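You operate a simulated robot arm through the tools that you are given. There is no shell and no other tool. Be economical: measure what you need, move in short steps, check, and stop when the job is done.

You run a simulated robot arm. Do the job below in one go: nothing can be reset, and whatever is moved stays where it is left.

TASK
Fit tube Y2 in the dock and flush it with 3 strokes of the green pump.
Fine: shut the line valve before the old tube comes out; old tube in the USED tray beside the drip tray; valve open again. Where these are worked on the way, their far stop is far enough and under half their travel is too little: line valve.

Only the result counts: the job must be done as asked and must still hold three seconds after the hand-in. Knocking over, shifting, dropping, spilling or breaking anything else fails it.

THE ROBOT
A 7-joint arm with a two-finger parallel gripper, fixed in place. Base frame: the origin is at the foot of the arm, x ahead of it, y to its left, z up; the work surface is at about z = 856. Lengths are in mm, angles in rad, forces in N, time in s.
With the tool pointing down near the work surface it reaches from about 240 to 680 mm from the base axis. Its first joint turns from -1.152 to 1.152 rad. Payload 2.4 kg.
The TCP is the grasp point between the finger pads, 30 mm short of the fingertips. In the tool frame z runs along the fingers and y along their closing line. The gripper opens to 94 mm. The fingers are 28 mm wide and 10 mm thick; the gripper's body (50 by 96 mm) begins 55 mm behind the TCP.
Orientation is that of the tool frame in the base frame, as [roll, pitch, yaw] about the fixed x, y, z axes, in that order (R = Rz(yaw) Ry(pitch) Rx(roll)). With the fingers straight down and closing along the base's y, the tool's x points along the base's -x, its y along +y and its z along -z.

THE INTERFACE
- The arm moves only by the tool arm_command. Its argument "targets" is a list of rows, each a list of 7 numbers: the shift along the tool's x, y, z in units of 20 mm (1.0 is 20 mm), then the turn, a rotation vector about the tool's x, y, z in units of 4 degrees (1.0 is 4 degrees), then the finger opening in mm, from 0 to 94. In form: [[x, y, z, rx, ry, rz, fingers], ...]. A call has 1 to 12 rows; each row shifts and turns the commanded pose from where the row before left it, along the tool's axes as they then stand. A call with a number of a shift or a turn outside -1 to 1 is refused whole. A row lasts 0.2 s, in which the tool goes at most 50 mm and 0.15 rad; a call with a longer step from one row to the next is refused whole, and so is a gripper value outside its range. A pose out of reach is approached as far as the arm can. The call stops where the force on the tool passes 90 N (or 10 N more than at its start, if that is more) or the arm is blocked; 0.2 s more then pass. The fingers move at their own pace (about 153 mm/s each) and stop on an object; they squeeze with about 32 N. The grip force told is the motor's: it shows also when the fingers shut on nothing. Time passes only in rows, and 0.2 s behind the last, so rows that do not move let the fingers close. It gives the time, the measured TCP pose, the force on the tool (base axes), the opening and the grip force at its end, in the units of the frame above (readings bear some noise), with the torque about the TCP (base axes, N m) and any sound that the robot's microphone picked up.
- Cameras (640 x 400 px; columns grow to the right, rows downward): "scene" is fixed at [48.5, 475.2, 1453.5]; the picture's right is [-0.68, -0.73, 0.00], its down [-0.34, 0.32, -0.88] and it looks along [0.65, -0.60, -0.47] (base axes); focal length 349 px, centre (320, 200). "wrist" rides on the gripper at [76, 14, -102] in the tool frame; the picture's right is [-0.18, 0.98, 0.00], its down [-0.75, -0.14, -0.64] and it looks along [-0.63, -0.12, 0.77] (tool axes); focal length 243 px, centre (320, 200). There is no depth. A picture from a camera that has moved, and an enlarged one, comes with that camera's place and axes in the base frame and with its lens.
- grab_frame(camera): a new picture of that camera. The clock stands still meanwhile.
- zoom(camera, box): a new picture of the part [left, top, right, bottom] of that camera's present view, enlarged. The clock stands still meanwhile.
- finish_job(): hands the job in; it is judged then, once.

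Go step by step. Nothing tells you positions but the pictures and the camera data: compare them with the known pose of the tool, close in by small moves and look again before you grip or let go. The budget is 120 turns and 64 pictures, counting those below and the enlarged ones. Unless the task says otherwise, let go and move clear before handing in, and close with one line.

The tools are called after "Call:" by a JSON object that holds its "op" and its "data". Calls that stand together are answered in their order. arm_command: Moves the arm, as the interface text tells. Its arguments: {"type":"object","properties":{"targets":{"type":"array"}},"required":["targets"]} The other tools are called the same way: grab_frame (camera) takes a picture; zoom (camera, box) takes an enlarged picture of a part of a camera's view; finish_job () hands the job in.

At the start:

```text
clock: 0.0
ee_pos: [349.4, 149.9, 1309.2]
tcp_rot: [-3.141, 0.0, 3.141]
force: [-0.4, -1.0, 0.8]
ft_torque: [0.05, -0.02, -0.01]
gripper_width: 94.0
finger_force: 0.0
```

scene: 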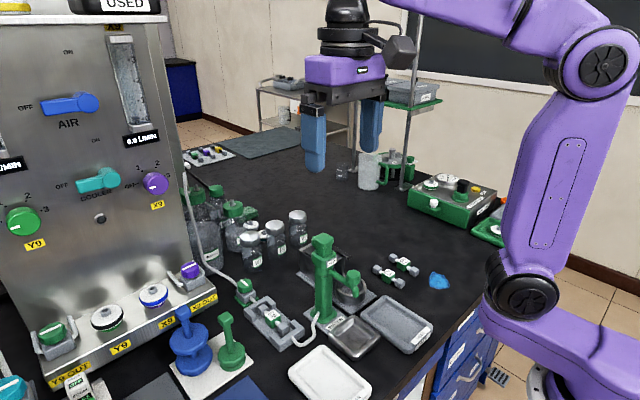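
wrist: 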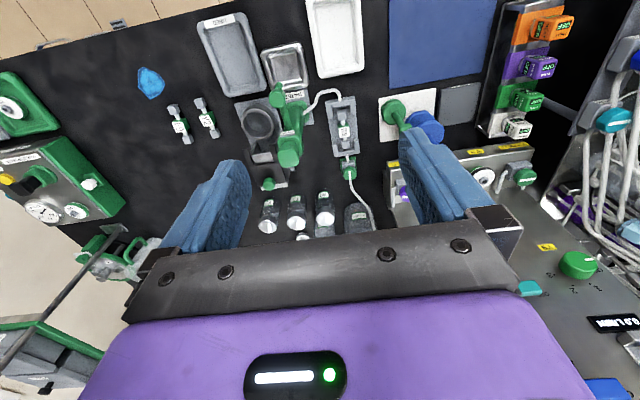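

I see the bench with a dock holding a tube, a green pump, trays, and two spare tubes. I'll zoom in to read labels.

Call:
{"op": "zoom", "data": {"camera": "scene", "box": [220, 220, 460, 400]}}

Call:
{"op": "zoom", "data": {"camera": "wrist", "box": [150, 0, 390, 150]}}

Call:
{"op": "zoom", "data": {"camera": "wrist", "box": [220, 80, 400, 240]}}

```text
2.22 times, centred on (340, 310) of scene
camera zoom: at [48.5, 475.2, 1453.5], right [-0.68, -0.73, 0.0], down [-0.34, 0.32, -0.88], along [0.65, -0.6, -0.47], focal length 776 px, centre (276, -44)
```

zoom: 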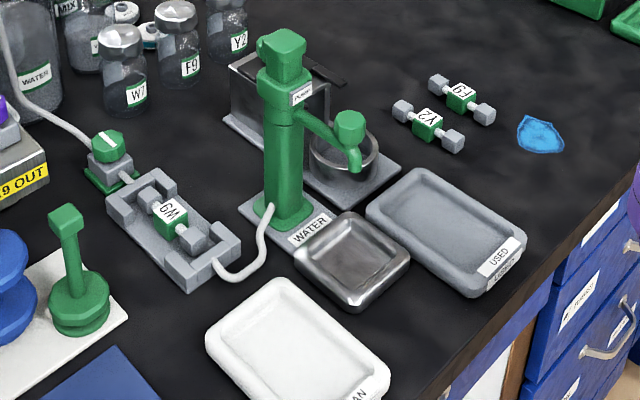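

```text
2.67 times, centred on (270, 75) of wrist
camera zoom: at [273.9, 164.4, 1412.4], right [0.18, 0.98, 0.0], down [0.75, -0.14, 0.64], along [0.63, -0.12, -0.77], focal length 647 px, centre (453, 533)
```

zoom: 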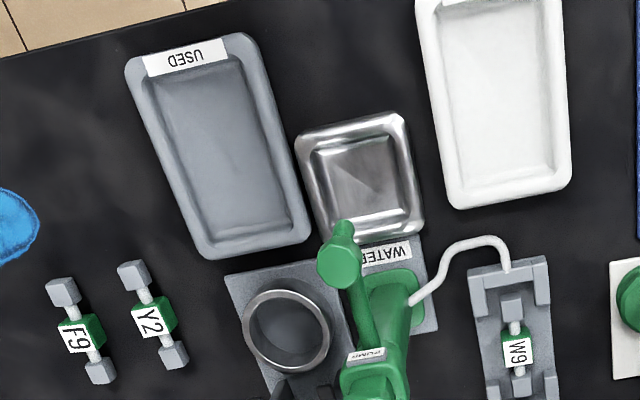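

```text
2.50 times, centred on (310, 160) of wrist
camera zoom: at [273.9, 164.4, 1412.4], right [0.18, 0.98, 0.0], down [0.75, -0.14, 0.64], along [0.63, -0.12, -0.77], focal length 606 px, centre (345, 300)
```

zoom: 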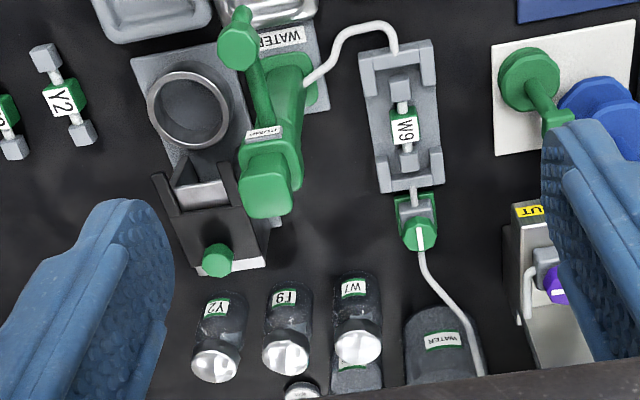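

The dock holds W9 near (514,175); the spares are Y2 and F9. I'll look more closely at the valve, pump and the plate with plungers.

Call:
{"op": "zoom", "data": {"camera": "scene", "box": [225, 265, 305, 355]}}

Call:
{"op": "zoom", "data": {"camera": "scene", "box": [290, 225, 380, 335]}}

Call:
{"op": "zoom", "data": {"camera": "scene", "box": [20, 250, 260, 400]}}

```text
4.44 times, centred on (265, 310) of scene
camera zoom: at [48.5, 475.2, 1453.5], right [-0.68, -0.73, 0.0], down [-0.34, 0.32, -0.88], along [0.65, -0.6, -0.47], focal length 1553 px, centre (564, -289)
```

zoom: 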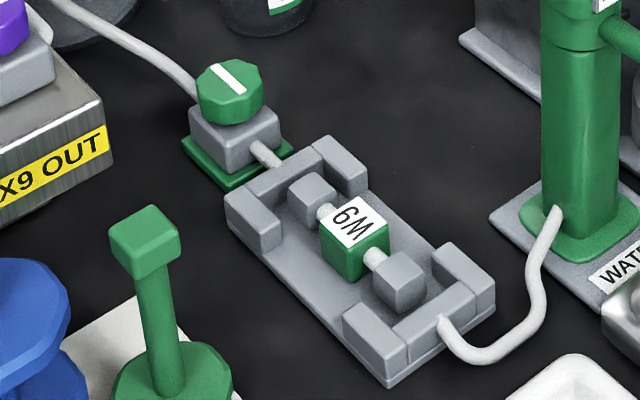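

```text
3.64 times, centred on (335, 280) of scene
camera zoom: at [48.5, 475.2, 1453.5], right [-0.68, -0.73, 0.0], down [-0.34, 0.32, -0.88], along [0.65, -0.6, -0.47], focal length 1271 px, centre (266, -91)
```

zoom: 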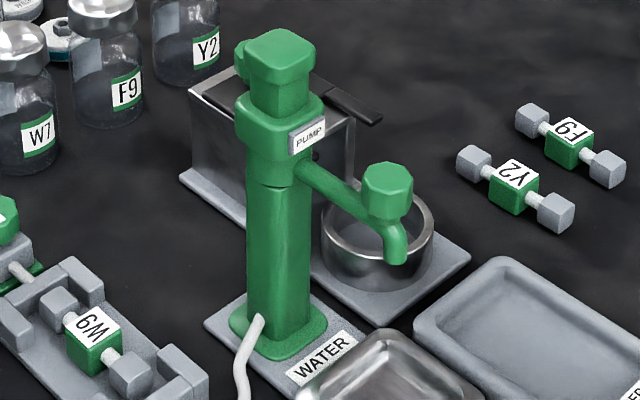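

```text
2.67 times, centred on (140, 325) of scene
camera zoom: at [48.5, 475.2, 1453.5], right [-0.68, -0.73, 0.0], down [-0.34, 0.32, -0.88], along [0.65, -0.6, -0.47], focal length 932 px, centre (800, -133)
```

zoom: 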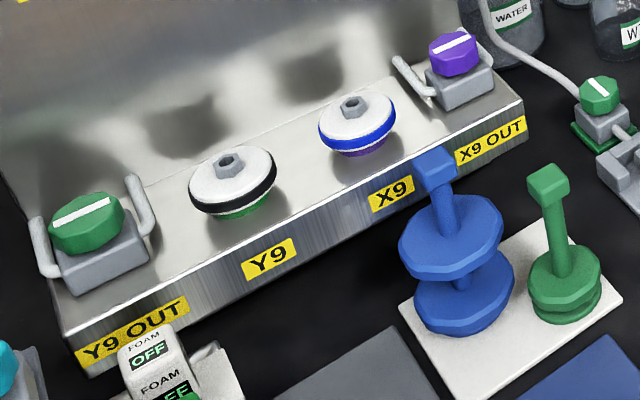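

The line valve is the green octagonal knob near (622,172), its line along the flow, so it is open. Next I move above it and look.

Call:
{"op": "arm_command", "data": {"targets": [[-1, 0.08, 1, 0, 0, 0, 60], [-1, 0.08, 1, 0, 0, 0, 60], [-1, 0.08, 1, 0, 0, 0, 60], [-1, 0.08, 1, 0, 0, 0, 60], [-1, 0.08, 1, 0, 0, 0, 60], [-1, 0.08, 1, 0, 0, 0, 60], [-1, 0.08, 1, 0, 0, 0, 60], [-1, 0.08, 1, 0, 0, 0, 60], [-1, 0.08, 1, 0, 0, 0, 60], [-1, 0.08, 1, 0, 0, 0, 60], [-1, 0.08, 1, 0, 0, 0, 60], [-1, 0.08, 0.5, 0, 0, 0, 60]]}}

Call:
{"op": "grab_frame", "data": {"camera": "wrist"}}

Call:
{"op": "grab_frame", "data": {"camera": "scene"}}

```text
clock: 2.6
ee_pos: [591.5, 168.1, 1078.2]
tcp_rot: [3.142, 0.001, -3.141]
force: [-0.1, -0.3, 0.3]
ft_torque: [0.0, 0.0, 0.0]
gripper_width: 60.1
finger_force: 0.0
```

```text
55 pictures are left
camera wrist: at [514.9, 183.0, 1182.0], right [0.18, 0.98, 0.0], down [0.75, -0.14, 0.64], along [0.63, -0.12, -0.77], focal length 243 px, centre (320, 200)
```

wrist: 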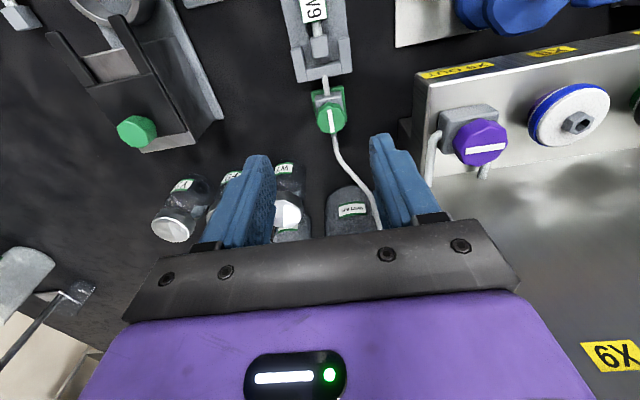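

```text
54 pictures are left
```

scene: 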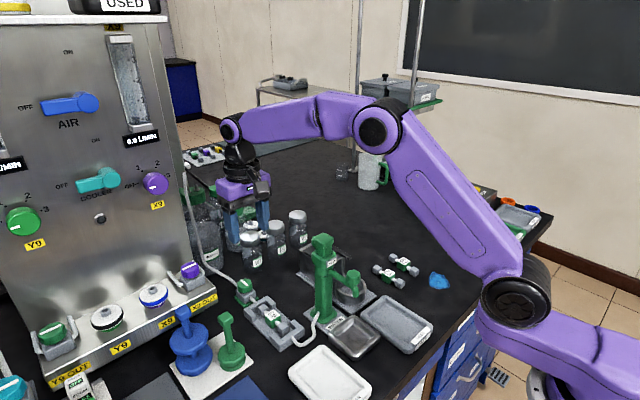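

The knob is near (627,176) with its top near z 897. I descend above it and check.

Call:
{"op": "arm_command", "data": {"targets": [[-0.6, 0.13, 1, 0, 0, 0, 60], [-0.6, 0.13, 1, 0, 0, 0, 60], [-0.6, 0.14, 1, 0, 0, 0, 60], [0, 0, 1, 0, 0, 0, 60], [0, 0, 1, 0, 0, 0, 60], [0, 0, 0.8, 0, 0, 0, 60]]}}

Call:
{"op": "grab_frame", "data": {"camera": "wrist"}}

Call:
{"op": "zoom", "data": {"camera": "scene", "box": [170, 190, 330, 340]}}

```text
clock: 4.0
ee_pos: [625.6, 177.2, 962.7]
tcp_rot: [-3.142, -0.001, 3.14]
force: [-0.6, 0.4, -0.7]
ft_torque: [0.0, 0.0, 0.01]
gripper_width: 60.0
finger_force: 0.0
```

```text
53 pictures are left
camera wrist: at [549.9, 191.4, 1066.0], right [0.18, 0.98, 0.0], down [0.75, -0.14, 0.64], along [0.63, -0.12, -0.77], focal length 243 px, centre (320, 200)
```

wrist: 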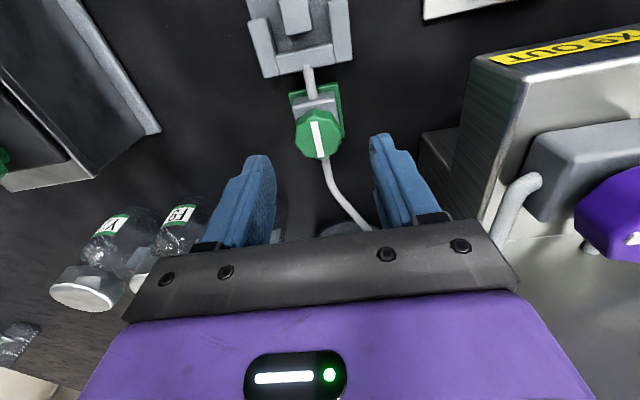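

```text
2.67 times, centred on (250, 265) of scene
camera zoom: at [48.5, 475.2, 1453.5], right [-0.68, -0.73, 0.0], down [-0.34, 0.32, -0.88], along [0.65, -0.6, -0.47], focal length 932 px, centre (507, 27)
```

zoom: 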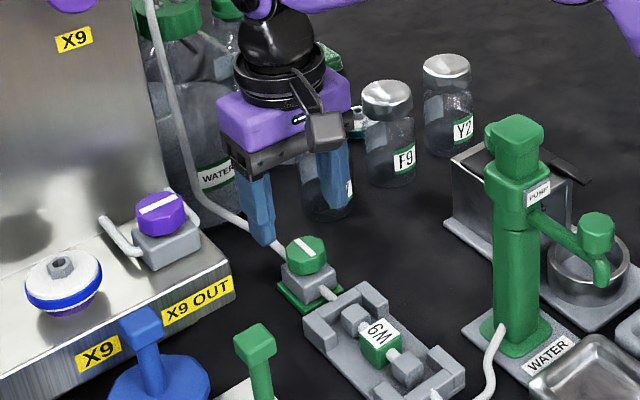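

The knob top is at about (625,176,905), centred between the fingers. I go down and grip it.

Call:
{"op": "arm_command", "data": {"targets": [[0, -0.07, 1, 0, 0, 0, 60], [0, 0, 0.8, 0, 0, 0, 60], [0, 0, 0.4, 0, 0, 0, 60]]}}

Call:
{"op": "grab_frame", "data": {"camera": "wrist"}}

Call:
{"op": "zoom", "data": {"camera": "scene", "box": [190, 220, 310, 330]}}

```text
clock: 4.8
ee_pos: [627.4, 175.3, 917.6]
tcp_rot: [-3.14, 0.0, 3.14]
force: [-0.5, -0.6, -0.4]
ft_torque: [0.03, -0.01, -0.03]
gripper_width: 60.1
finger_force: 0.0
```

```text
51 pictures are left
camera wrist: at [550.1, 190.0, 1022.3], right [0.18, 0.98, 0.0], down [0.75, -0.14, 0.64], along [0.63, -0.12, -0.77], focal length 243 px, centre (320, 200)
```

wrist: 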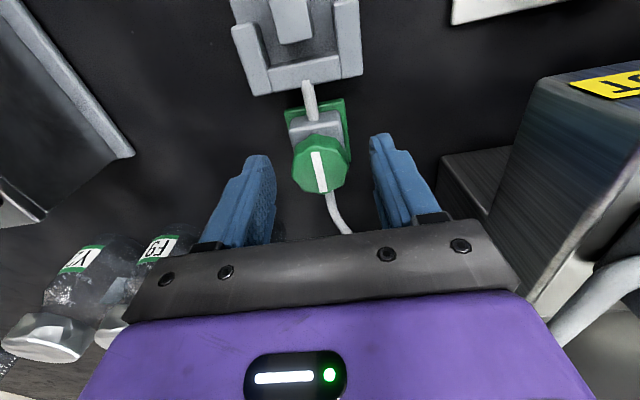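

```text
3.64 times, centred on (250, 275) of scene
camera zoom: at [48.5, 475.2, 1453.5], right [-0.68, -0.73, 0.0], down [-0.34, 0.32, -0.88], along [0.65, -0.6, -0.47], focal length 1271 px, centre (574, -73)
```

zoom: 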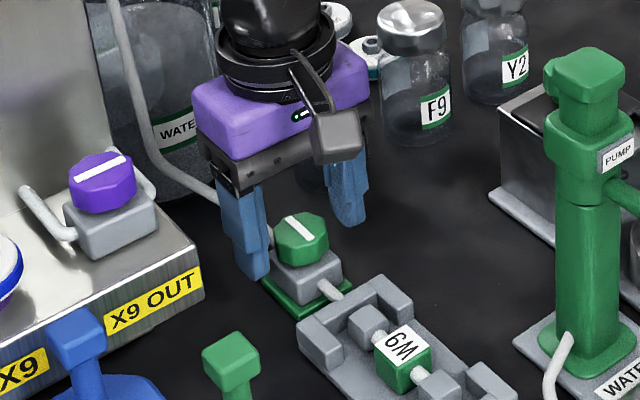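

Centred. I close on the knob.

Call:
{"op": "arm_command", "data": {"targets": [[0, 0, 0, 0, 0, 0, 0], [0, 0, 0, 0, 0, 0, 0], [0, 0, 0, 0, 0, 0, 0]]}}

```text
clock: 5.6
ee_pos: [627.2, 175.0, 919.4]
tcp_rot: [3.14, -0.002, 3.14]
force: [-0.5, -3.0, -3.3]
ft_torque: [0.24, -0.18, -0.03]
gripper_width: 33.6
finger_force: 44.8
```

Gripped at 33.6 mm. I try turning clockwise a little, as a test.

Call:
{"op": "arm_command", "data": {"targets": [[0, 0, 0, 0, 0, 1, 0], [0, 0, 0, 0, 0, 1, 0], [0, 0, 0, 0, 0, 1, 0]]}}

Call:
{"op": "grab_frame", "data": {"camera": "wrist"}}

```text
clock: 6.4
ee_pos: [626.8, 174.9, 919.9]
tcp_rot: [-3.141, 0.0, 2.93]
force: [1.8, -5.2, -2.6]
ft_torque: [0.3, 0.66, -0.04]
gripper_width: 33.6
finger_force: 44.5
```

```text
49 pictures are left
camera wrist: at [554.9, 205.4, 1022.3], right [0.39, 0.92, 0.0], down [0.71, -0.3, 0.64], along [0.59, -0.25, -0.77], focal length 243 px, centre (320, 200)
```

wrist: 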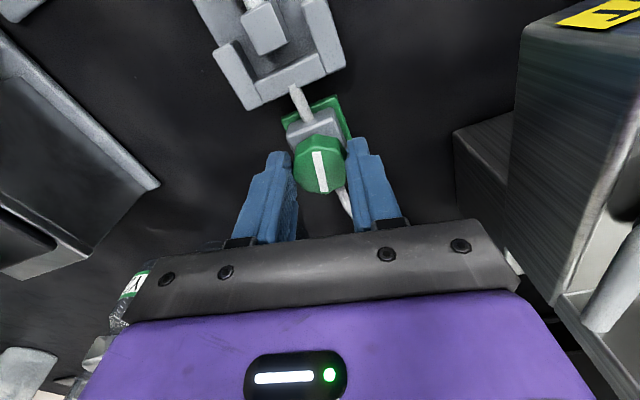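

The knob follows clockwise with little torque. I continue.

Call:
{"op": "arm_command", "data": {"targets": [[0, 0, 0, 0, 0, 1, 0], [0, 0, 0, 0, 0, 1, 0], [0, 0, 0, 0, 0, 1, 0], [0, 0, 0, 0, 0, 1, 0], [0, 0, 0, 0, 0, 1, 0], [0, 0, 0, 0, 0, 1, 0], [0, 0, 0, 0, 0, 1, 0], [0, 0, 0, 0, 0, 1, 0], [0, 0, 0, 0, 0, 1, 0], [0, 0, 0, 0, 0, 1, 0], [0, 0, 0, 0, 0, 1, 0], [0, 0, 0, 0, 0, 1, 0]]}}

Call:
{"op": "grab_frame", "data": {"camera": "wrist"}}

```text
clock: 9.0
ee_pos: [627.4, 176.8, 920.6]
tcp_rot: [3.138, -0.001, 2.094]
force: [16.8, 6.7, -13.0]
ft_torque: [-0.61, -0.07, 0.03]
gripper_width: 33.4
finger_force: 44.7
```

```text
48 pictures are left
camera wrist: at [601.2, 249.8, 1022.3], right [0.94, 0.33, 0.0], down [0.25, -0.72, 0.64], along [0.21, -0.6, -0.77], focal length 243 px, centre (320, 200)
```

wrist: 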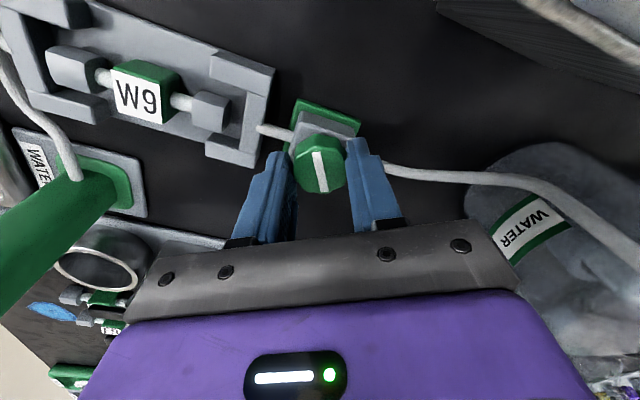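

At 60° now; I turn the remaining 30°.

Call:
{"op": "arm_command", "data": {"targets": [[0, 0, 0, 0, 0, 1, 0], [0, 0, 0, 0, 0, 1, 0], [0, 0, 0, 0, 0, 1, 0], [0, 0, 0, 0, 0, 1, 0], [0, 0, 0, 0, 0, 1, 0], [0, 0, 0, 0, 0, 1, 0], [0, 0, 0, 0, 0, 1, 0]]}}

Call:
{"op": "grab_frame", "data": {"camera": "wrist"}}

```text
clock: 10.6
ee_pos: [628.0, 176.0, 919.0]
tcp_rot: [3.134, -0.002, 1.605]
force: [20.2, 12.6, -6.5]
ft_torque: [-0.65, -0.23, 0.03]
gripper_width: 33.7
finger_force: 44.8
```

```text
47 pictures are left
camera wrist: at [639.1, 253.5, 1022.5], right [0.99, -0.15, 0.01], down [-0.12, -0.76, 0.64], along [-0.09, -0.63, -0.77], focal length 243 px, centre (320, 200)
```

wrist: 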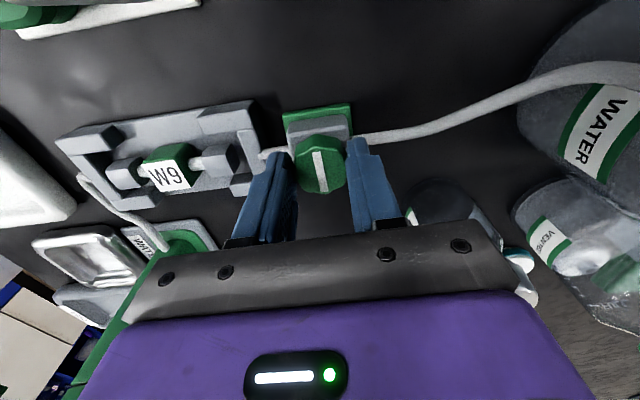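

The knob now sits at about 88°, across the flow. I nudge further to feel the stop.

Call:
{"op": "arm_command", "data": {"targets": [[0, 0, 0, 0, 0, 1, 0], [0, 0, 0, 0, 0, 0.5, 0]]}}

Call:
{"op": "zoom", "data": {"camera": "wrist", "box": [240, 80, 400, 240]}}

```text
clock: 11.2
ee_pos: [627.5, 175.7, 918.6]
tcp_rot: [3.136, -0.001, 1.499]
force: [22.4, 8.5, -2.7]
ft_torque: [0.11, -0.24, 0.65]
gripper_width: 33.6
finger_force: 45.2
```

```text
2.50 times, centred on (320, 160) of wrist
camera zoom: at [647.0, 250.9, 1022.6], right [0.97, -0.25, 0.01], down [-0.2, -0.74, 0.64], along [-0.16, -0.62, -0.77], focal length 606 px, centre (320, 300)
```

zoom: 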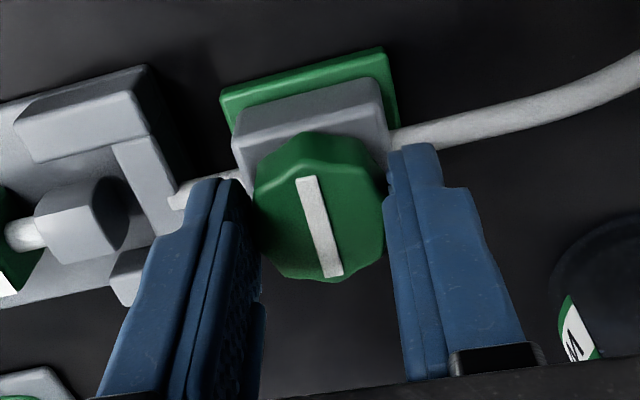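

The torque of 0.65 N·m shows the stop: the valve is shut. I release slightly, rise and turn back.

Call:
{"op": "arm_command", "data": {"targets": [[0, 0, 0, 0, 0, -0.5, 42], [0, 0, 0, 0, 0, 0, 42], [0, 0, -1, 0, 0, 0, 42], [0, 0, -1, 0, 0, 0, 42], [0, 0, -1, 0, 0, 0, 42], [0, 0, -1, 0, 0, -1, 60], [0, 0, 0, 0, 0, -1, 60], [0, 0, 0, 0, 0, -1, 60], [0, 0, 0, 0, 0, -1, 60], [0, 0, 0, 0, 0, -1, 60], [0, 0, 0, 0, 0, -1, 60], [0, 0, 0, 0, 0, -1, 60]]}}

Call:
{"op": "arm_command", "data": {"targets": [[0, 0, 0, 0, 0, -1, 60], [0, 0, 0, 0, 0, -1, 60], [0, 0, 0, 0, 0, -1, 60], [0, 0, 0, 0, 0, -1, 60], [0, 0, 0, 0, 0, -1, 60], [0, 0, 0, 0, 0, -1, 60], [0, 0, 0, 0, 0, -1, 60], [0, 0, 0, 0, 0, -1, 60], [0, 0, 0, 0, 0, -1, 60], [0, 0, 0, 0, 0, -1, 60], [0, 0, 0, 0, 0, -1, 60], [0, 0, 0, 0, 0, -1, 60]]}}

```text
clock: 13.8
ee_pos: [625.5, 175.8, 999.6]
tcp_rot: [-3.141, 0.0, 2.028]
force: [1.1, 0.0, 0.1]
ft_torque: [0.0, -0.02, 0.01]
gripper_width: 60.1
finger_force: 0.0
```

```text
clock: 16.4
ee_pos: [626.2, 176.4, 1000.6]
tcp_rot: [3.141, -0.001, 2.863]
force: [0.3, 0.5, 0.4]
ft_torque: [0.01, -0.02, -0.02]
gripper_width: 59.9
finger_force: 0.1
```

The valve is shut and the arm clear. I rotate back and move over the dock to look at W9.

Call:
{"op": "arm_command", "data": {"targets": [[0, 0, 0, 0, 0, -1, 60], [0, 0, 0, 0, 0, -1, 60], [0, 0, 0, 0, 0, -1, 60], [0, 0, 0, 0, 0, -1, 60], [1, 0, 0, 0, 0, 0, 60], [1, 0, 0, 0, 0, 0, 60], [1, 0, 0, 0, 0, 0, 60], [1, 0, 0, 0, 0, 0, 60], [1, 0, 0, 0, 0, 0, 60], [0.6, 0, 0, 0, 0, 0, 60], [0, 0, 0, 0, 0, 0, 60]]}}

Call:
{"op": "grab_frame", "data": {"camera": "wrist"}}

Call:
{"op": "zoom", "data": {"camera": "scene", "box": [220, 220, 380, 340]}}

```text
clock: 18.8
ee_pos: [513.5, 176.9, 999.2]
tcp_rot: [-3.141, 0.0, 3.141]
force: [-0.2, -0.6, -0.7]
ft_torque: [0.0, 0.04, 0.02]
gripper_width: 59.9
finger_force: 0.1
```

```text
45 pictures are left
camera wrist: at [437.8, 190.6, 1102.3], right [0.18, 0.98, 0.0], down [0.75, -0.14, 0.64], along [0.63, -0.12, -0.77], focal length 243 px, centre (320, 200)
```

wrist: 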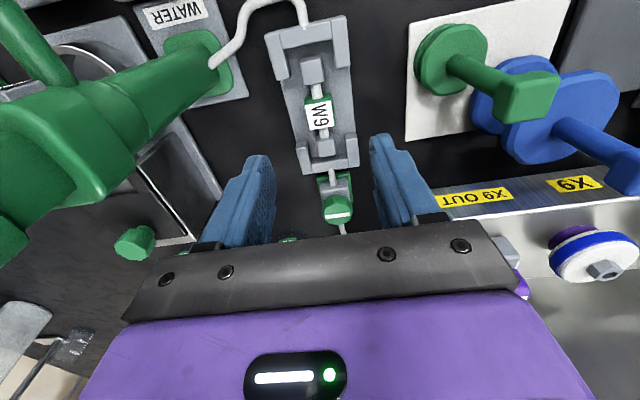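

```text
3.33 times, centred on (300, 280) of scene
camera zoom: at [48.5, 475.2, 1453.5], right [-0.68, -0.73, 0.0], down [-0.34, 0.32, -0.88], along [0.65, -0.6, -0.47], focal length 1165 px, centre (387, -67)
```

zoom: 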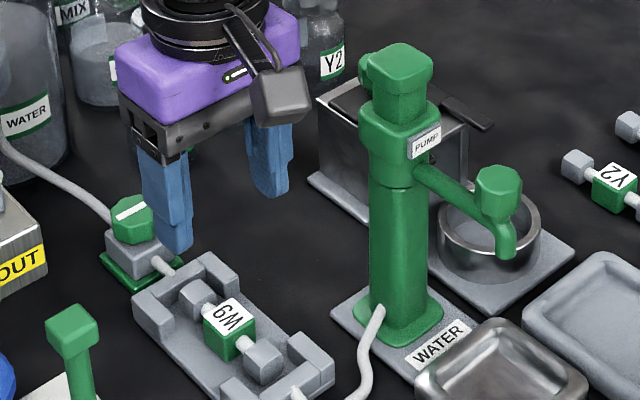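

W9 lies at about (517.5,174.3), axis yawed about −3°, top near z 886. I align and descend partway.

Call:
{"op": "arm_command", "data": {"targets": [[-0.2, -0.13, 1, 0, 0, 0.7, 44], [0, 0, 1, 0, 0, 0, 44], [0, 0, 1, 0, 0, 0, 44], [0, 0, 0, 0, 0, 0, 44]]}}

Call:
{"op": "grab_frame", "data": {"camera": "wrist"}}

```text
clock: 19.8
ee_pos: [518.2, 173.0, 939.8]
tcp_rot: [3.14, 0.0, 3.093]
force: [-0.3, 0.3, 0.5]
ft_torque: [-0.01, 0.01, 0.01]
gripper_width: 44.0
finger_force: 0.0
```

```text
43 pictures are left
camera wrist: at [442.8, 191.1, 1042.4], right [0.23, 0.97, 0.0], down [0.75, -0.18, 0.64], along [0.62, -0.15, -0.77], focal length 243 px, centre (320, 200)
```

wrist: 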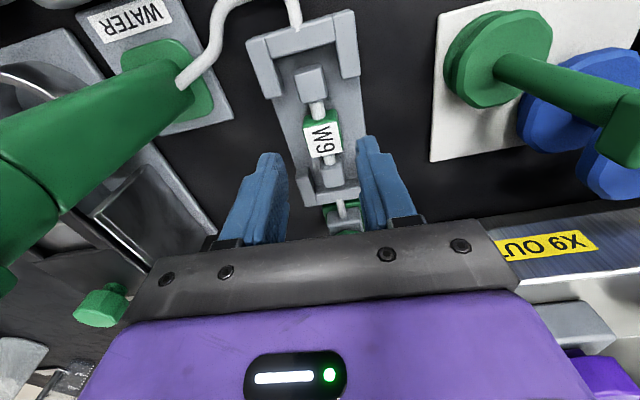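

Small corrections of about 2 mm, then lower further.

Call:
{"op": "arm_command", "data": {"targets": [[0.13, 0.09, 0, 0, 0, -0.3, 44], [0, 0, 0.9, 0, 0, 0, 44], [0, 0, 0.8, 0, 0, 0, 44], [0, 0, 0, 0, 0, 0, 44]]}}

Call:
{"op": "grab_frame", "data": {"camera": "wrist"}}

Call:
{"op": "zoom", "data": {"camera": "scene", "box": [220, 240, 340, 350]}}

```text
clock: 20.8
ee_pos: [514.1, 175.6, 905.6]
tcp_rot: [3.141, 0.001, 3.113]
force: [-1.0, 0.1, 0.2]
ft_torque: [0.03, 0.02, -0.02]
gripper_width: 44.0
finger_force: 0.0
```

```text
42 pictures are left
camera wrist: at [439.5, 191.9, 1008.5], right [0.21, 0.98, 0.0], down [0.75, -0.16, 0.64], along [0.63, -0.14, -0.77], focal length 243 px, centre (320, 200)
```

wrist: 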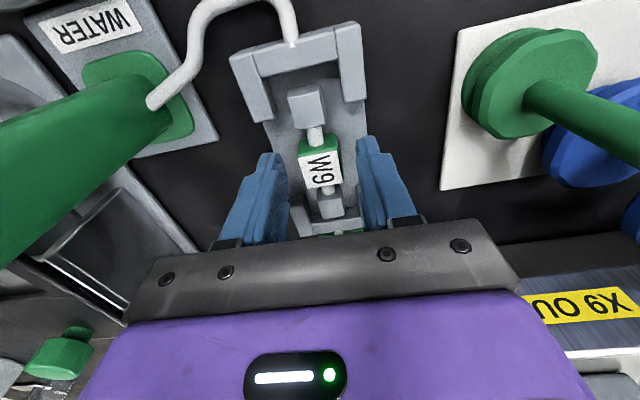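

```text
3.64 times, centred on (280, 295) of scene
camera zoom: at [48.5, 475.2, 1453.5], right [-0.68, -0.73, 0.0], down [-0.34, 0.32, -0.88], along [0.65, -0.6, -0.47], focal length 1271 px, centre (466, -146)
```

zoom: 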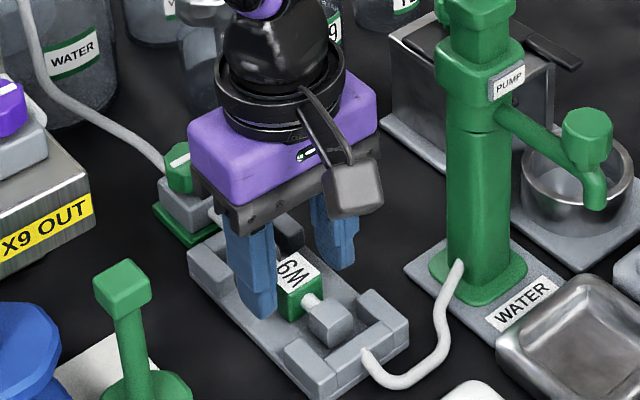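

Aligned. I lower 6 mm and close on W9's green body.

Call:
{"op": "arm_command", "data": {"targets": [[-0.05, 0, 0.3, 0, 0, 0, 44], [0, 0, 0, 0, 0, 0, 44], [0, 0, 0, 0, 0, 0, 0], [0, 0, 0, 0, 0, 0, 0], [0, 0, 0, 0, 0, 0, 0]]}}

Call:
{"op": "grab_frame", "data": {"camera": "wrist"}}

```text
clock: 22.0
ee_pos: [516.4, 175.5, 899.1]
tcp_rot: [3.14, 0.001, 3.114]
force: [0.4, 0.2, -0.2]
ft_torque: [0.01, 0.02, 0.01]
gripper_width: 24.7
finger_force: 32.0
```

```text
40 pictures are left
camera wrist: at [440.6, 191.7, 1002.5], right [0.21, 0.98, 0.0], down [0.75, -0.16, 0.64], along [0.63, -0.14, -0.77], focal length 243 px, centre (320, 200)
```

wrist: 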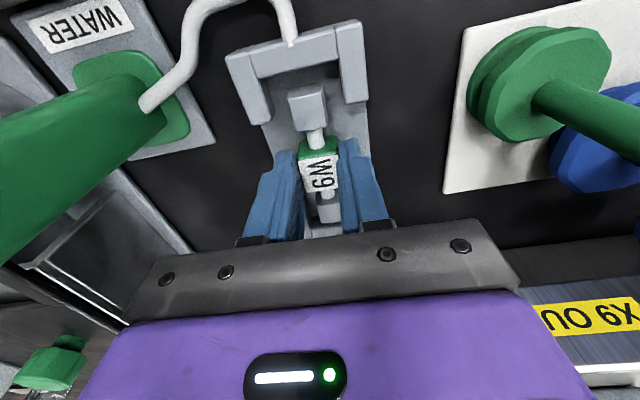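

W9 is gripped (24.7 mm). I lift straight up, clear of the pump.

Call:
{"op": "arm_command", "data": {"targets": [[0, 0, -0.5, 0, 0, 0, 0], [0, 0, -0.5, 0, 0, 0, 0], [0, 0, -1, 0, 0, 0, 0], [0, 0, -1, 0, 0, 0, 0], [0, 0, -1, 0, 0, 0, 0], [0, 0, -1, 0, 0, 0, 0], [0, 0, -1, 0, 0, 0, 0], [0, 0, -1, 0, 0, 0, 0], [0, 0, -1, 0, 0, 0, 0], [0, 0, -1, 0, 0, 0, 0], [0, 0, -1, 0, 0, 0, 0], [0, 0, -1, 0, 0, 0, 0]]}}

Call:
{"op": "grab_frame", "data": {"camera": "scene"}}

```text
clock: 24.6
ee_pos: [515.8, 173.5, 1120.3]
tcp_rot: [-3.141, -0.002, 3.113]
force: [0.0, -0.6, -0.9]
ft_torque: [0.03, 0.01, -0.03]
gripper_width: 24.7
finger_force: 31.9
```

```text
39 pictures are left
```

scene: 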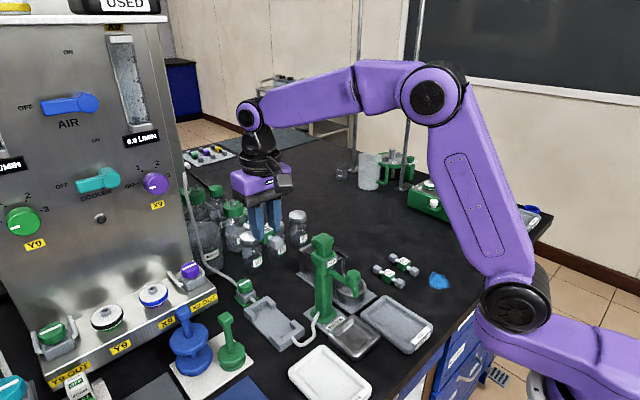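

Clear of everything. I carry it to above the USED tray, going around the pump.

Call:
{"op": "arm_command", "data": {"targets": [[1, 0, 0, 0, 0, 0, 0], [1, 0, 0, 0, 0, 0, 0], [1, 0, 0, 0, 0, 0, 0], [1, 0, 0, 0, 0, 0, 0], [1, 0, 0, 0, 0, 0, 0], [1, 0, 0, 0, 0, 0, 0], [1, 0, 0, 0, 0, 0, 0], [1, 0, 0, 0, 0, 0, 0], [0.7, 0, 0, 0, 0, 0, 0]]}}

Call:
{"op": "arm_command", "data": {"targets": [[0, -1, 0, 0, 0, 0, 0], [0, -1, 0, 0, 0, 0, 0], [0, -1, 0, 0, 0, 0, 0], [0, -1, 0, 0, 0, 0, 0], [0, -1, 0, 0, 0, 0, 0], [0, -1, 0, 0, 0, 0, 0], [0, -1, 0, 0, 0, 0, 0], [0, -1, 1, 0, 0, 0, 0], [0, -1, 1, 0, 0, 0, 0], [0, -1, 1, 0, 0, 0, 0], [0, 0, 1, 0, 0, 0, 0], [0, 0, 0, 0, 0, 0, 0]]}}

Call:
{"op": "grab_frame", "data": {"camera": "wrist"}}

Call:
{"op": "grab_frame", "data": {"camera": "scene"}}

```text
clock: 26.6
ee_pos: [342.1, 180.6, 1120.2]
tcp_rot: [-3.141, 0.001, 3.112]
force: [0.0, -0.5, -0.2]
ft_torque: [-0.03, 0.02, -0.01]
gripper_width: 24.7
finger_force: 32.1
```

```text
clock: 29.2
ee_pos: [336.4, -21.0, 1038.1]
tcp_rot: [-3.141, -0.001, 3.113]
force: [0.4, -0.8, -0.6]
ft_torque: [-0.01, -0.02, -0.02]
gripper_width: 24.8
finger_force: 32.1
```

```text
38 pictures are left
camera wrist: at [261.1, -3.2, 1141.5], right [0.21, 0.98, 0.0], down [0.75, -0.16, 0.64], along [0.63, -0.14, -0.77], focal length 243 px, centre (320, 200)
```

wrist: 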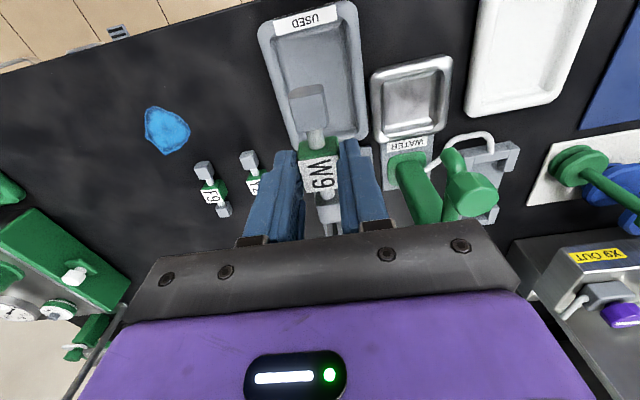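

```text
37 pictures are left
```

scene: 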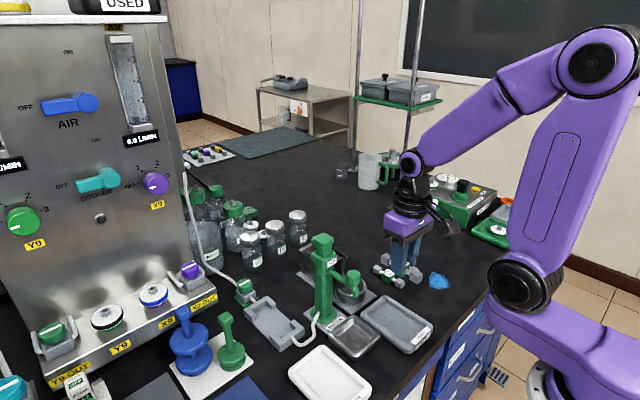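

The tray is centred near (331,−21), directly below. I descend to just above its floor.

Call:
{"op": "arm_command", "data": {"targets": [[0.27, 0, 1, 0, 0, 0, 0], [0, 0, 1, 0, 0, 0, 0], [0, 0, 1, 0, 0, 0, 0], [0, 0, 1, 0, 0, 0, 0], [0, 0, 1, 0, 0, 0, 0], [0, 0, 1, 0, 0, 0, 0], [0, 0, 0.6, 0, 0, 0, 0], [0, 0, 0, 0, 0, 0, 0]]}}

Call:
{"op": "zoom", "data": {"camera": "scene", "box": [330, 240, 450, 370]}}

```text
clock: 31.0
ee_pos: [330.7, -21.1, 906.5]
tcp_rot: [-3.141, 0.0, 3.113]
force: [-0.4, -0.1, 0.2]
ft_torque: [0.05, 0.01, 0.02]
gripper_width: 24.5
finger_force: 32.0
```

```text
3.08 times, centred on (390, 305) of scene
camera zoom: at [48.5, 475.2, 1453.5], right [-0.68, -0.73, 0.0], down [-0.34, 0.32, -0.88], along [0.65, -0.6, -0.47], focal length 1075 px, centre (105, -123)
```

zoom: 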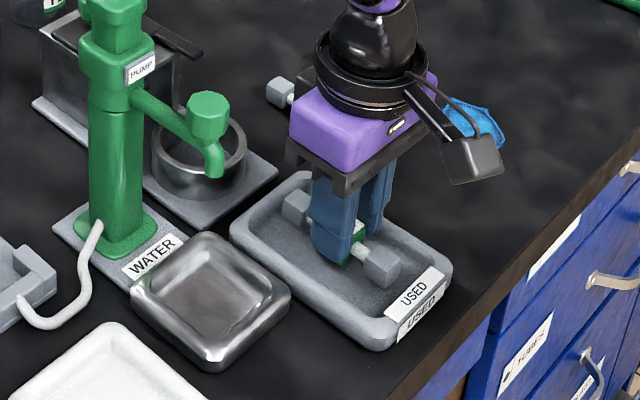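

Almost on the tray floor. I creep down until it touches.

Call:
{"op": "arm_command", "data": {"targets": [[0, 0, 0.2, 0, 0, 0, 0], [0, 0, 0.15, 0, 0, 0, 0], [0, 0, 0, 0, 0, 0, 0]]}}

```text
clock: 31.8
ee_pos: [330.6, -19.6, 899.3]
tcp_rot: [-3.14, 0.0, 3.115]
force: [-0.4, -0.1, -0.2]
ft_torque: [0.0, -0.01, 0.0]
gripper_width: 24.8
finger_force: 32.2
```

Call:
{"op": "arm_command", "data": {"targets": [[0, 0, 0.12, 0, 0, 0, 0], [0, 0, 0, 0, 0, 0, 0]]}}

Call:
{"op": "arm_command", "data": {"targets": [[0, 0, 0.12, 0, 0, 0, 0], [0, 0, 0, 0, 0, 0, 0]]}}

```text
clock: 32.4
ee_pos: [330.2, -20.2, 899.0]
tcp_rot: [-3.141, 0.002, 3.113]
force: [-2.4, -1.2, 30.7]
ft_torque: [-0.05, -0.08, -0.03]
gripper_width: 24.9
finger_force: 32.6
```

```text
clock: 33.0
ee_pos: [331.1, -20.5, 895.9]
tcp_rot: [-3.141, 0.003, 3.115]
force: [0.2, -1.2, 29.6]
ft_torque: [-0.06, -0.09, 0.01]
gripper_width: 24.8
finger_force: 31.9
```

W9 rests on the tray floor. I release it and rise.

Call:
{"op": "arm_command", "data": {"targets": [[0, 0, 0, 0, 0, 0, 34], [0, 0, 0, 0, 0, 0, 34], [0, 0, -0.5, 0, 0, 0, 34], [0, 0, -1, 0, 0, 0, 34], [0, 0, -1, 0, 0, 0, 34], [0, 0, -1, 0, 0, 0, 34], [0, 0, -1, 0, 0, 0, 44], [0, 0, 0, 0, 0, 0, 44]]}}

Call:
{"op": "grab_frame", "data": {"camera": "wrist"}}

```text
clock: 34.8
ee_pos: [330.8, -19.5, 985.6]
tcp_rot: [-3.139, 0.0, 3.113]
force: [-0.2, -0.4, 1.0]
ft_torque: [0.03, -0.01, 0.02]
gripper_width: 43.9
finger_force: 0.1
```

```text
35 pictures are left
camera wrist: at [255.7, -3.4, 1089.1], right [0.21, 0.98, 0.0], down [0.75, -0.16, 0.64], along [0.63, -0.14, -0.77], focal length 243 px, centre (320, 200)
```

wrist: 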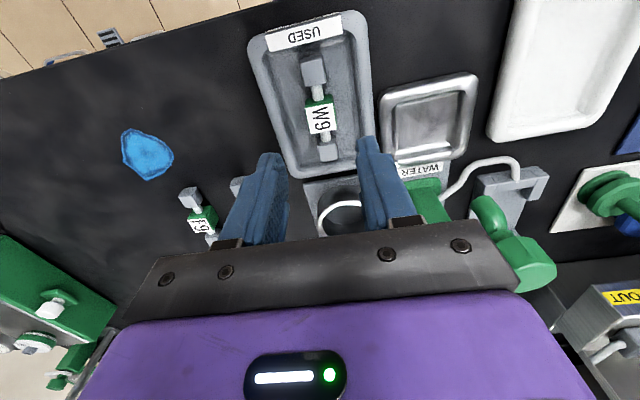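

W9 lies properly in the USED tray. Next I move over spare Y2, near (437,−125).

Call:
{"op": "arm_command", "data": {"targets": [[-0.83, -0.9, 0, 0, 0, 0, 44], [-0.83, -0.9, 0, 0, 0, 0, 44], [-0.83, -0.9, 0, 0, 0, 0, 44], [-0.83, -0.9, 0, 0, 0, 0, 44], [-0.83, -0.9, 0, 0, 0, 0, 44], [-0.83, -0.9, 0, 0, 0, 0, 44], [0, 0, 0, 0, 0, 0, 44]]}}

Call:
{"op": "grab_frame", "data": {"camera": "wrist"}}

```text
clock: 36.4
ee_pos: [428.3, -131.3, 986.0]
tcp_rot: [-3.141, -0.001, 3.113]
force: [0.3, -0.2, 0.5]
ft_torque: [-0.02, -0.01, 0.03]
gripper_width: 43.9
finger_force: 0.1
```

```text
34 pictures are left
camera wrist: at [352.6, -115.1, 1088.8], right [0.21, 0.98, 0.0], down [0.75, -0.16, 0.64], along [0.63, -0.14, -0.77], focal length 243 px, centre (320, 200)
```

wrist: 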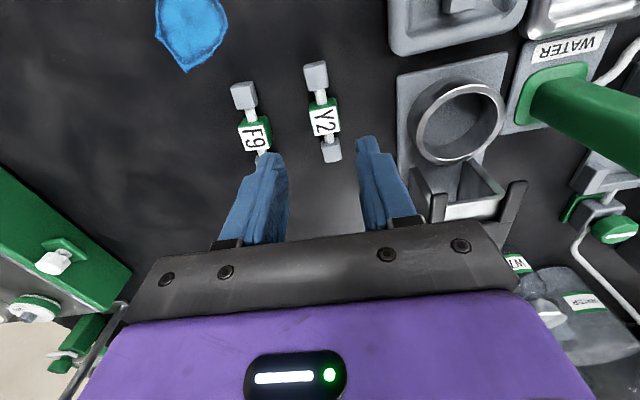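

Y2's body is about 3 mm further forward. I correct and descend partway.

Call:
{"op": "arm_command", "data": {"targets": [[-0.17, 0.05, 1, 0, 0, 0, 44], [0, 0, 1, 0, 0, 0, 44], [0, 0, 1, 0, 0, 0, 44], [0, 0, 0.6, 0, 0, 0, 44], [0, 0, 0, 0, 0, 0, 44]]}}

Call:
{"op": "grab_frame", "data": {"camera": "wrist"}}

```text
clock: 37.6
ee_pos: [432.5, -130.4, 913.6]
tcp_rot: [3.141, 0.001, 3.114]
force: [0.3, -0.5, 0.9]
ft_torque: [-0.01, -0.03, 0.01]
gripper_width: 44.0
finger_force: 0.1
```

```text
33 pictures are left
camera wrist: at [356.1, -113.8, 1016.4], right [0.21, 0.98, 0.0], down [0.75, -0.16, 0.64], along [0.63, -0.14, -0.77], focal length 243 px, centre (320, 200)
```

wrist: 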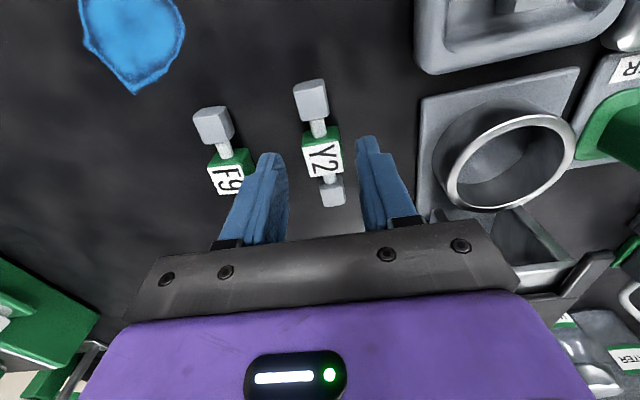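

Y2 is aligned within 2 mm and F9 is clear of the finger. I lower and grip Y2.

Call:
{"op": "arm_command", "data": {"targets": [[-0.12, 0.04, 0.5, 0, 0, 0, 44], [0, 0, 0.48, 0, 0, 0, 44], [0, 0, 0, 0, 0, 0, 44], [0, 0, 0, 0, 0, 0, 0], [0, 0, 0, 0, 0, 0, 0], [0, 0, 0, 0, 0, 0, 0]]}}

Call:
{"op": "grab_frame", "data": {"camera": "wrist"}}

```text
clock: 39.0
ee_pos: [434.1, -129.9, 893.3]
tcp_rot: [3.141, -0.002, 3.114]
force: [0.1, 0.2, 0.3]
ft_torque: [0.01, -0.02, -0.01]
gripper_width: 25.0
finger_force: 32.1
```

```text
32 pictures are left
camera wrist: at [358.5, -112.8, 996.9], right [0.21, 0.98, 0.0], down [0.75, -0.16, 0.64], along [0.63, -0.14, -0.77], focal length 243 px, centre (320, 200)
```

wrist: 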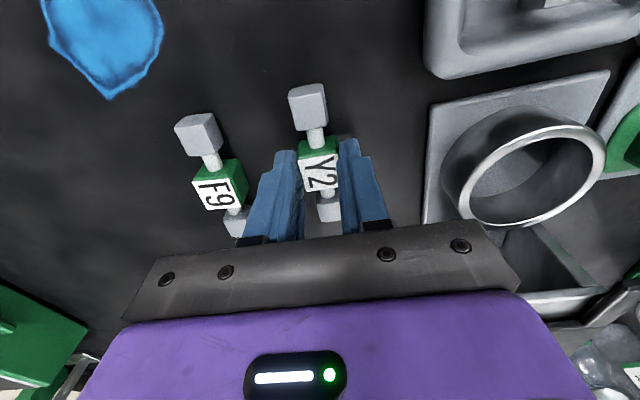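

Y2 is held just as W9 was. I lift it, then go round the pump to the dock.

Call:
{"op": "arm_command", "data": {"targets": [[0, 0, -0.6, 0, 0, 0, 0], [0, 0, -1, 0, 0, 0, 0], [0, 0, -1, 0, 0, 0, 0], [0, 0, -1, 0, 0, 0, 0], [0, 0, -1, 0, 0, 0, 0], [0, 0, -1, 0, 0, 0, 0], [0, 0, -1, 0, 0, 0, 0], [0, 0, -1, 0, 0, 0, 0], [0, 0, -1, 0, 0, 0, 0], [0, 0, -1, 0, 0, 0, 0], [0, 0, -1, 0, 0, 0, 0], [0, 0, -1, 0, 0, 0, 0]]}}

Call:
{"op": "arm_command", "data": {"targets": [[1, 0, 0, 0, 0, 0, 0], [1, 0, 0, 0, 0, 0, 0], [1, 0.5, 0, 0, 0, 0, 0], [1, 1, 0, 0, 0, 0, 0], [0.5, 1, 0, 0, 0, 0, 0], [0, 1, 0, 0, 0, 0, 0], [0, 1, 0, 0, 0, 0, 0], [0, 1, 0, 0, 0, 0, 0], [0, 1, 0, 0, 0, 0, 0], [0, 1, 0, 0, 0, 0, 0], [0, 1, 0, 0, 0, 0, 0], [0, 1, 0, 0, 0, 0, 0]]}}

Call:
{"op": "arm_command", "data": {"targets": [[0, 1, 0, 0, 0, 0, 0], [0, 1, 0, 0, 0, 0, 0], [0, 1, 0, 0, 0, 0, 0], [0, 1, 0, 0, 0, 0, 0], [-0.5, 1, 0, 0, 0, 0, 0], [-1, 1, 0, 0, 0, 0, 0], [-1, 0, 0, 0, 0, 0, 0], [-1, 0, 0, 0, 0, 0, 0], [-1, 0, 0, 0, 0, 0, 0], [-1, 0, 0, 0, 0, 0, 0], [-1, 0, 0, 0, 0, 0, 0], [-1, 0, 0, 0, 0, 0, 0]]}}

```text
clock: 41.6
ee_pos: [432.7, -129.2, 1125.0]
tcp_rot: [-3.14, 0.0, 3.113]
force: [0.8, -0.2, -0.8]
ft_torque: [-0.01, -0.01, 0.03]
gripper_width: 24.7
finger_force: 32.0
```

```text
clock: 44.2
ee_pos: [348.4, 64.1, 1125.7]
tcp_rot: [-3.141, 0.001, 3.114]
force: [-0.8, 0.1, -0.6]
ft_torque: [-0.01, -0.01, -0.01]
gripper_width: 24.8
finger_force: 31.5
```

```text
clock: 46.8
ee_pos: [502.6, 179.5, 1126.4]
tcp_rot: [3.141, 0.001, 3.114]
force: [-0.1, 0.1, 0.1]
ft_torque: [0.0, 0.0, 0.0]
gripper_width: 24.9
finger_force: 31.6
```

I shift to the dock pose recorded earlier and descend above it.

Call:
{"op": "arm_command", "data": {"targets": [[-0.69, -0.19, 0, 0, 0, 0, 0], [0, 0, 1, 0, 0, 0, 0], [0, 0, 1, 0, 0, 0, 0], [0, 0, 1, 0, 0, 0, 0], [0, 0, 1, 0, 0, 0, 0], [0, 0, 1, 0, 0, 0, 0], [0, 0, 1, 0, 0, 0, 0], [0, 0, 1, 0, 0, 0, 0], [0, 0, 1, 0, 0, 0, 0], [0, 0, 1, 0, 0, 0, 0], [0, 0, 0, 0, 0, 0, 0], [0, 0, 0, 0, 0, 0, 0]]}}

Call:
{"op": "grab_frame", "data": {"camera": "wrist"}}

Call:
{"op": "zoom", "data": {"camera": "scene", "box": [220, 240, 340, 350]}}

```text
clock: 49.4
ee_pos: [516.4, 173.8, 944.5]
tcp_rot: [-3.14, 0.0, 3.114]
force: [0.6, -0.3, 0.4]
ft_torque: [0.02, 0.0, 0.01]
gripper_width: 24.7
finger_force: 31.7
```

```text
31 pictures are left
camera wrist: at [440.9, 191.4, 1048.2], right [0.21, 0.98, 0.0], down [0.75, -0.16, 0.64], along [0.63, -0.14, -0.77], focal length 243 px, centre (320, 200)
```

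wrist: 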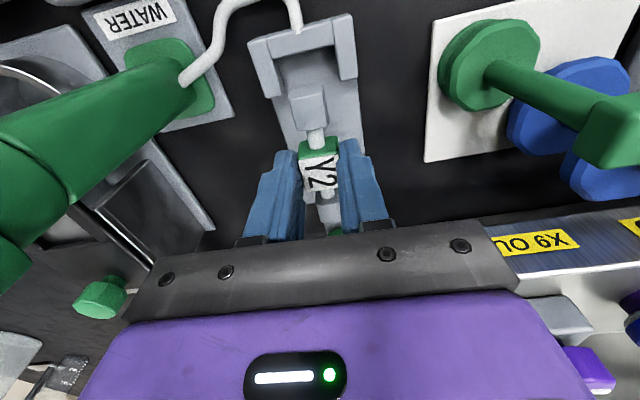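

```text
3.64 times, centred on (280, 295) of scene
camera zoom: at [48.5, 475.2, 1453.5], right [-0.68, -0.73, 0.0], down [-0.34, 0.32, -0.88], along [0.65, -0.6, -0.47], focal length 1271 px, centre (466, -146)
```

zoom: 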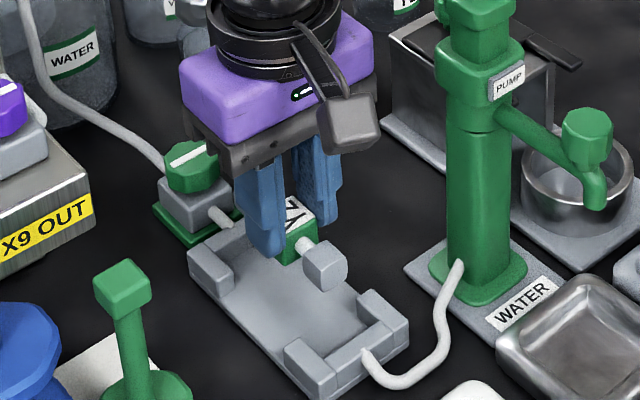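

Well aligned. I lower Y2 into the dock gently.

Call:
{"op": "arm_command", "data": {"targets": [[0.02, 0.02, 0.8, 0, 0, 0, 0], [0, 0, 0.7, 0, 0, 0, 0], [0, 0, 0.3, 0, 0, 0, 0], [0, 0, 0.2, 0, 0, 0, 0], [0, 0, 0.15, 0, 0, 0, 0], [0, 0, 0, 0, 0, 0, 0]]}}

Call:
{"op": "grab_frame", "data": {"camera": "wrist"}}

```text
clock: 50.8
ee_pos: [515.3, 175.4, 904.0]
tcp_rot: [-3.14, -0.001, 3.114]
force: [0.3, -0.4, 0.2]
ft_torque: [0.01, 0.02, -0.05]
gripper_width: 24.9
finger_force: 32.5
```

```text
29 pictures are left
camera wrist: at [440.5, 191.9, 1005.5], right [0.21, 0.98, 0.0], down [0.75, -0.16, 0.64], along [0.63, -0.14, -0.77], focal length 243 px, centre (320, 200)
```

wrist: 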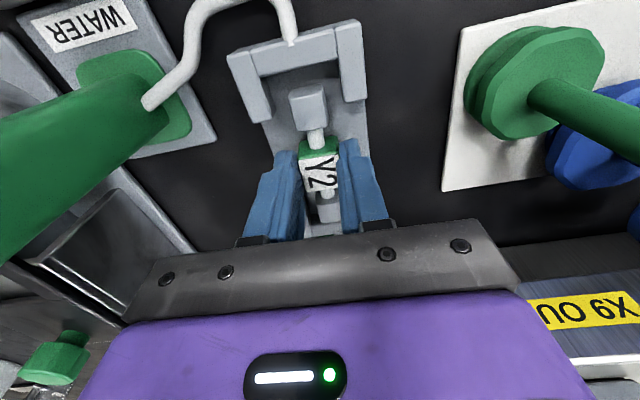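

About 3 mm to go; I creep down to contact.

Call:
{"op": "arm_command", "data": {"targets": [[0, 0, 0.1, 0, 0, 0, 0], [0, 0, 0.05, 0, 0, 0, 0], [0, 0, 0, 0, 0, 0, 0]]}}

Call:
{"op": "arm_command", "data": {"targets": [[0, 0, 0.06, 0, 0, 0, 0], [0, 0, 0, 0, 0, 0, 0]]}}

```text
clock: 51.6
ee_pos: [515.7, 176.3, 900.1]
tcp_rot: [3.141, 0.002, 3.114]
force: [-5.1, -0.8, 14.9]
ft_torque: [-0.1, 0.13, 0.05]
gripper_width: 24.7
finger_force: 32.2
```

```text
clock: 52.2
ee_pos: [517.0, 175.6, 899.8]
tcp_rot: [3.139, 0.004, 3.113]
force: [-5.7, -1.7, 29.7]
ft_torque: [-0.05, 0.14, 0.02]
gripper_width: 24.8
finger_force: 31.8
```

It rests on the dock. I release and rise a little to look.

Call:
{"op": "arm_command", "data": {"targets": [[0, 0, 0, 0, 0, 0, 38], [0, 0, 0, 0, 0, 0, 38], [0, 0, -0.5, 0, 0, 0, 38], [0, 0, -1, 0, 0, 0, 38], [0, 0, -1, 0, 0, 0, 38], [0, 0, -1, 0, 0, 0, 38], [0, 0, -1, 0, 0, 0, 38], [0, 0, 0, 0, 0, 0, 38]]}}

Call:
{"op": "zoom", "data": {"camera": "wrist", "box": [230, 10, 420, 220]}}

Call:
{"op": "zoom", "data": {"camera": "scene", "box": [220, 260, 320, 350]}}

```text
clock: 54.0
ee_pos: [514.1, 172.9, 987.8]
tcp_rot: [3.141, 0.0, 3.115]
force: [-0.6, 0.3, 0.6]
ft_torque: [-0.02, -0.04, -0.01]
gripper_width: 37.8
finger_force: 0.1
```

```text
1.90 times, centred on (325, 115) of wrist
camera zoom: at [440.1, 191.8, 1091.7], right [0.21, 0.98, 0.0], down [0.75, -0.16, 0.64], along [0.63, -0.14, -0.77], focal length 462 px, centre (310, 362)
```

zoom: 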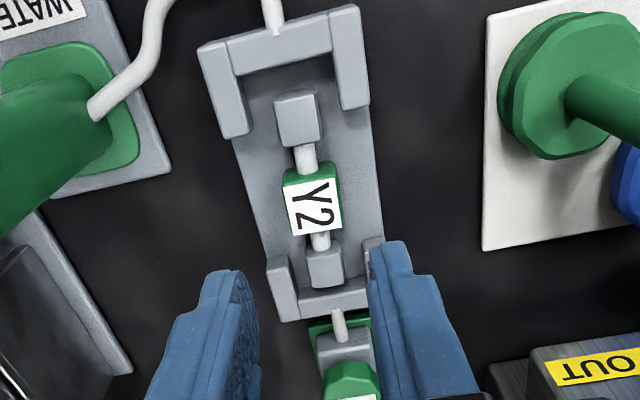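

```text
4.44 times, centred on (270, 305) of scene
camera zoom: at [48.5, 475.2, 1453.5], right [-0.68, -0.73, 0.0], down [-0.34, 0.32, -0.88], along [0.65, -0.6, -0.47], focal length 1553 px, centre (542, -267)
```

zoom: 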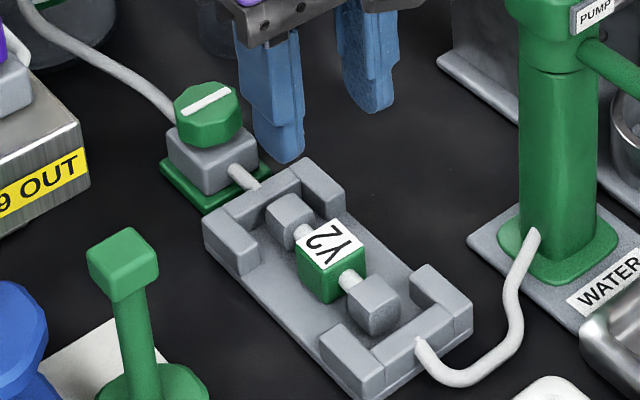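

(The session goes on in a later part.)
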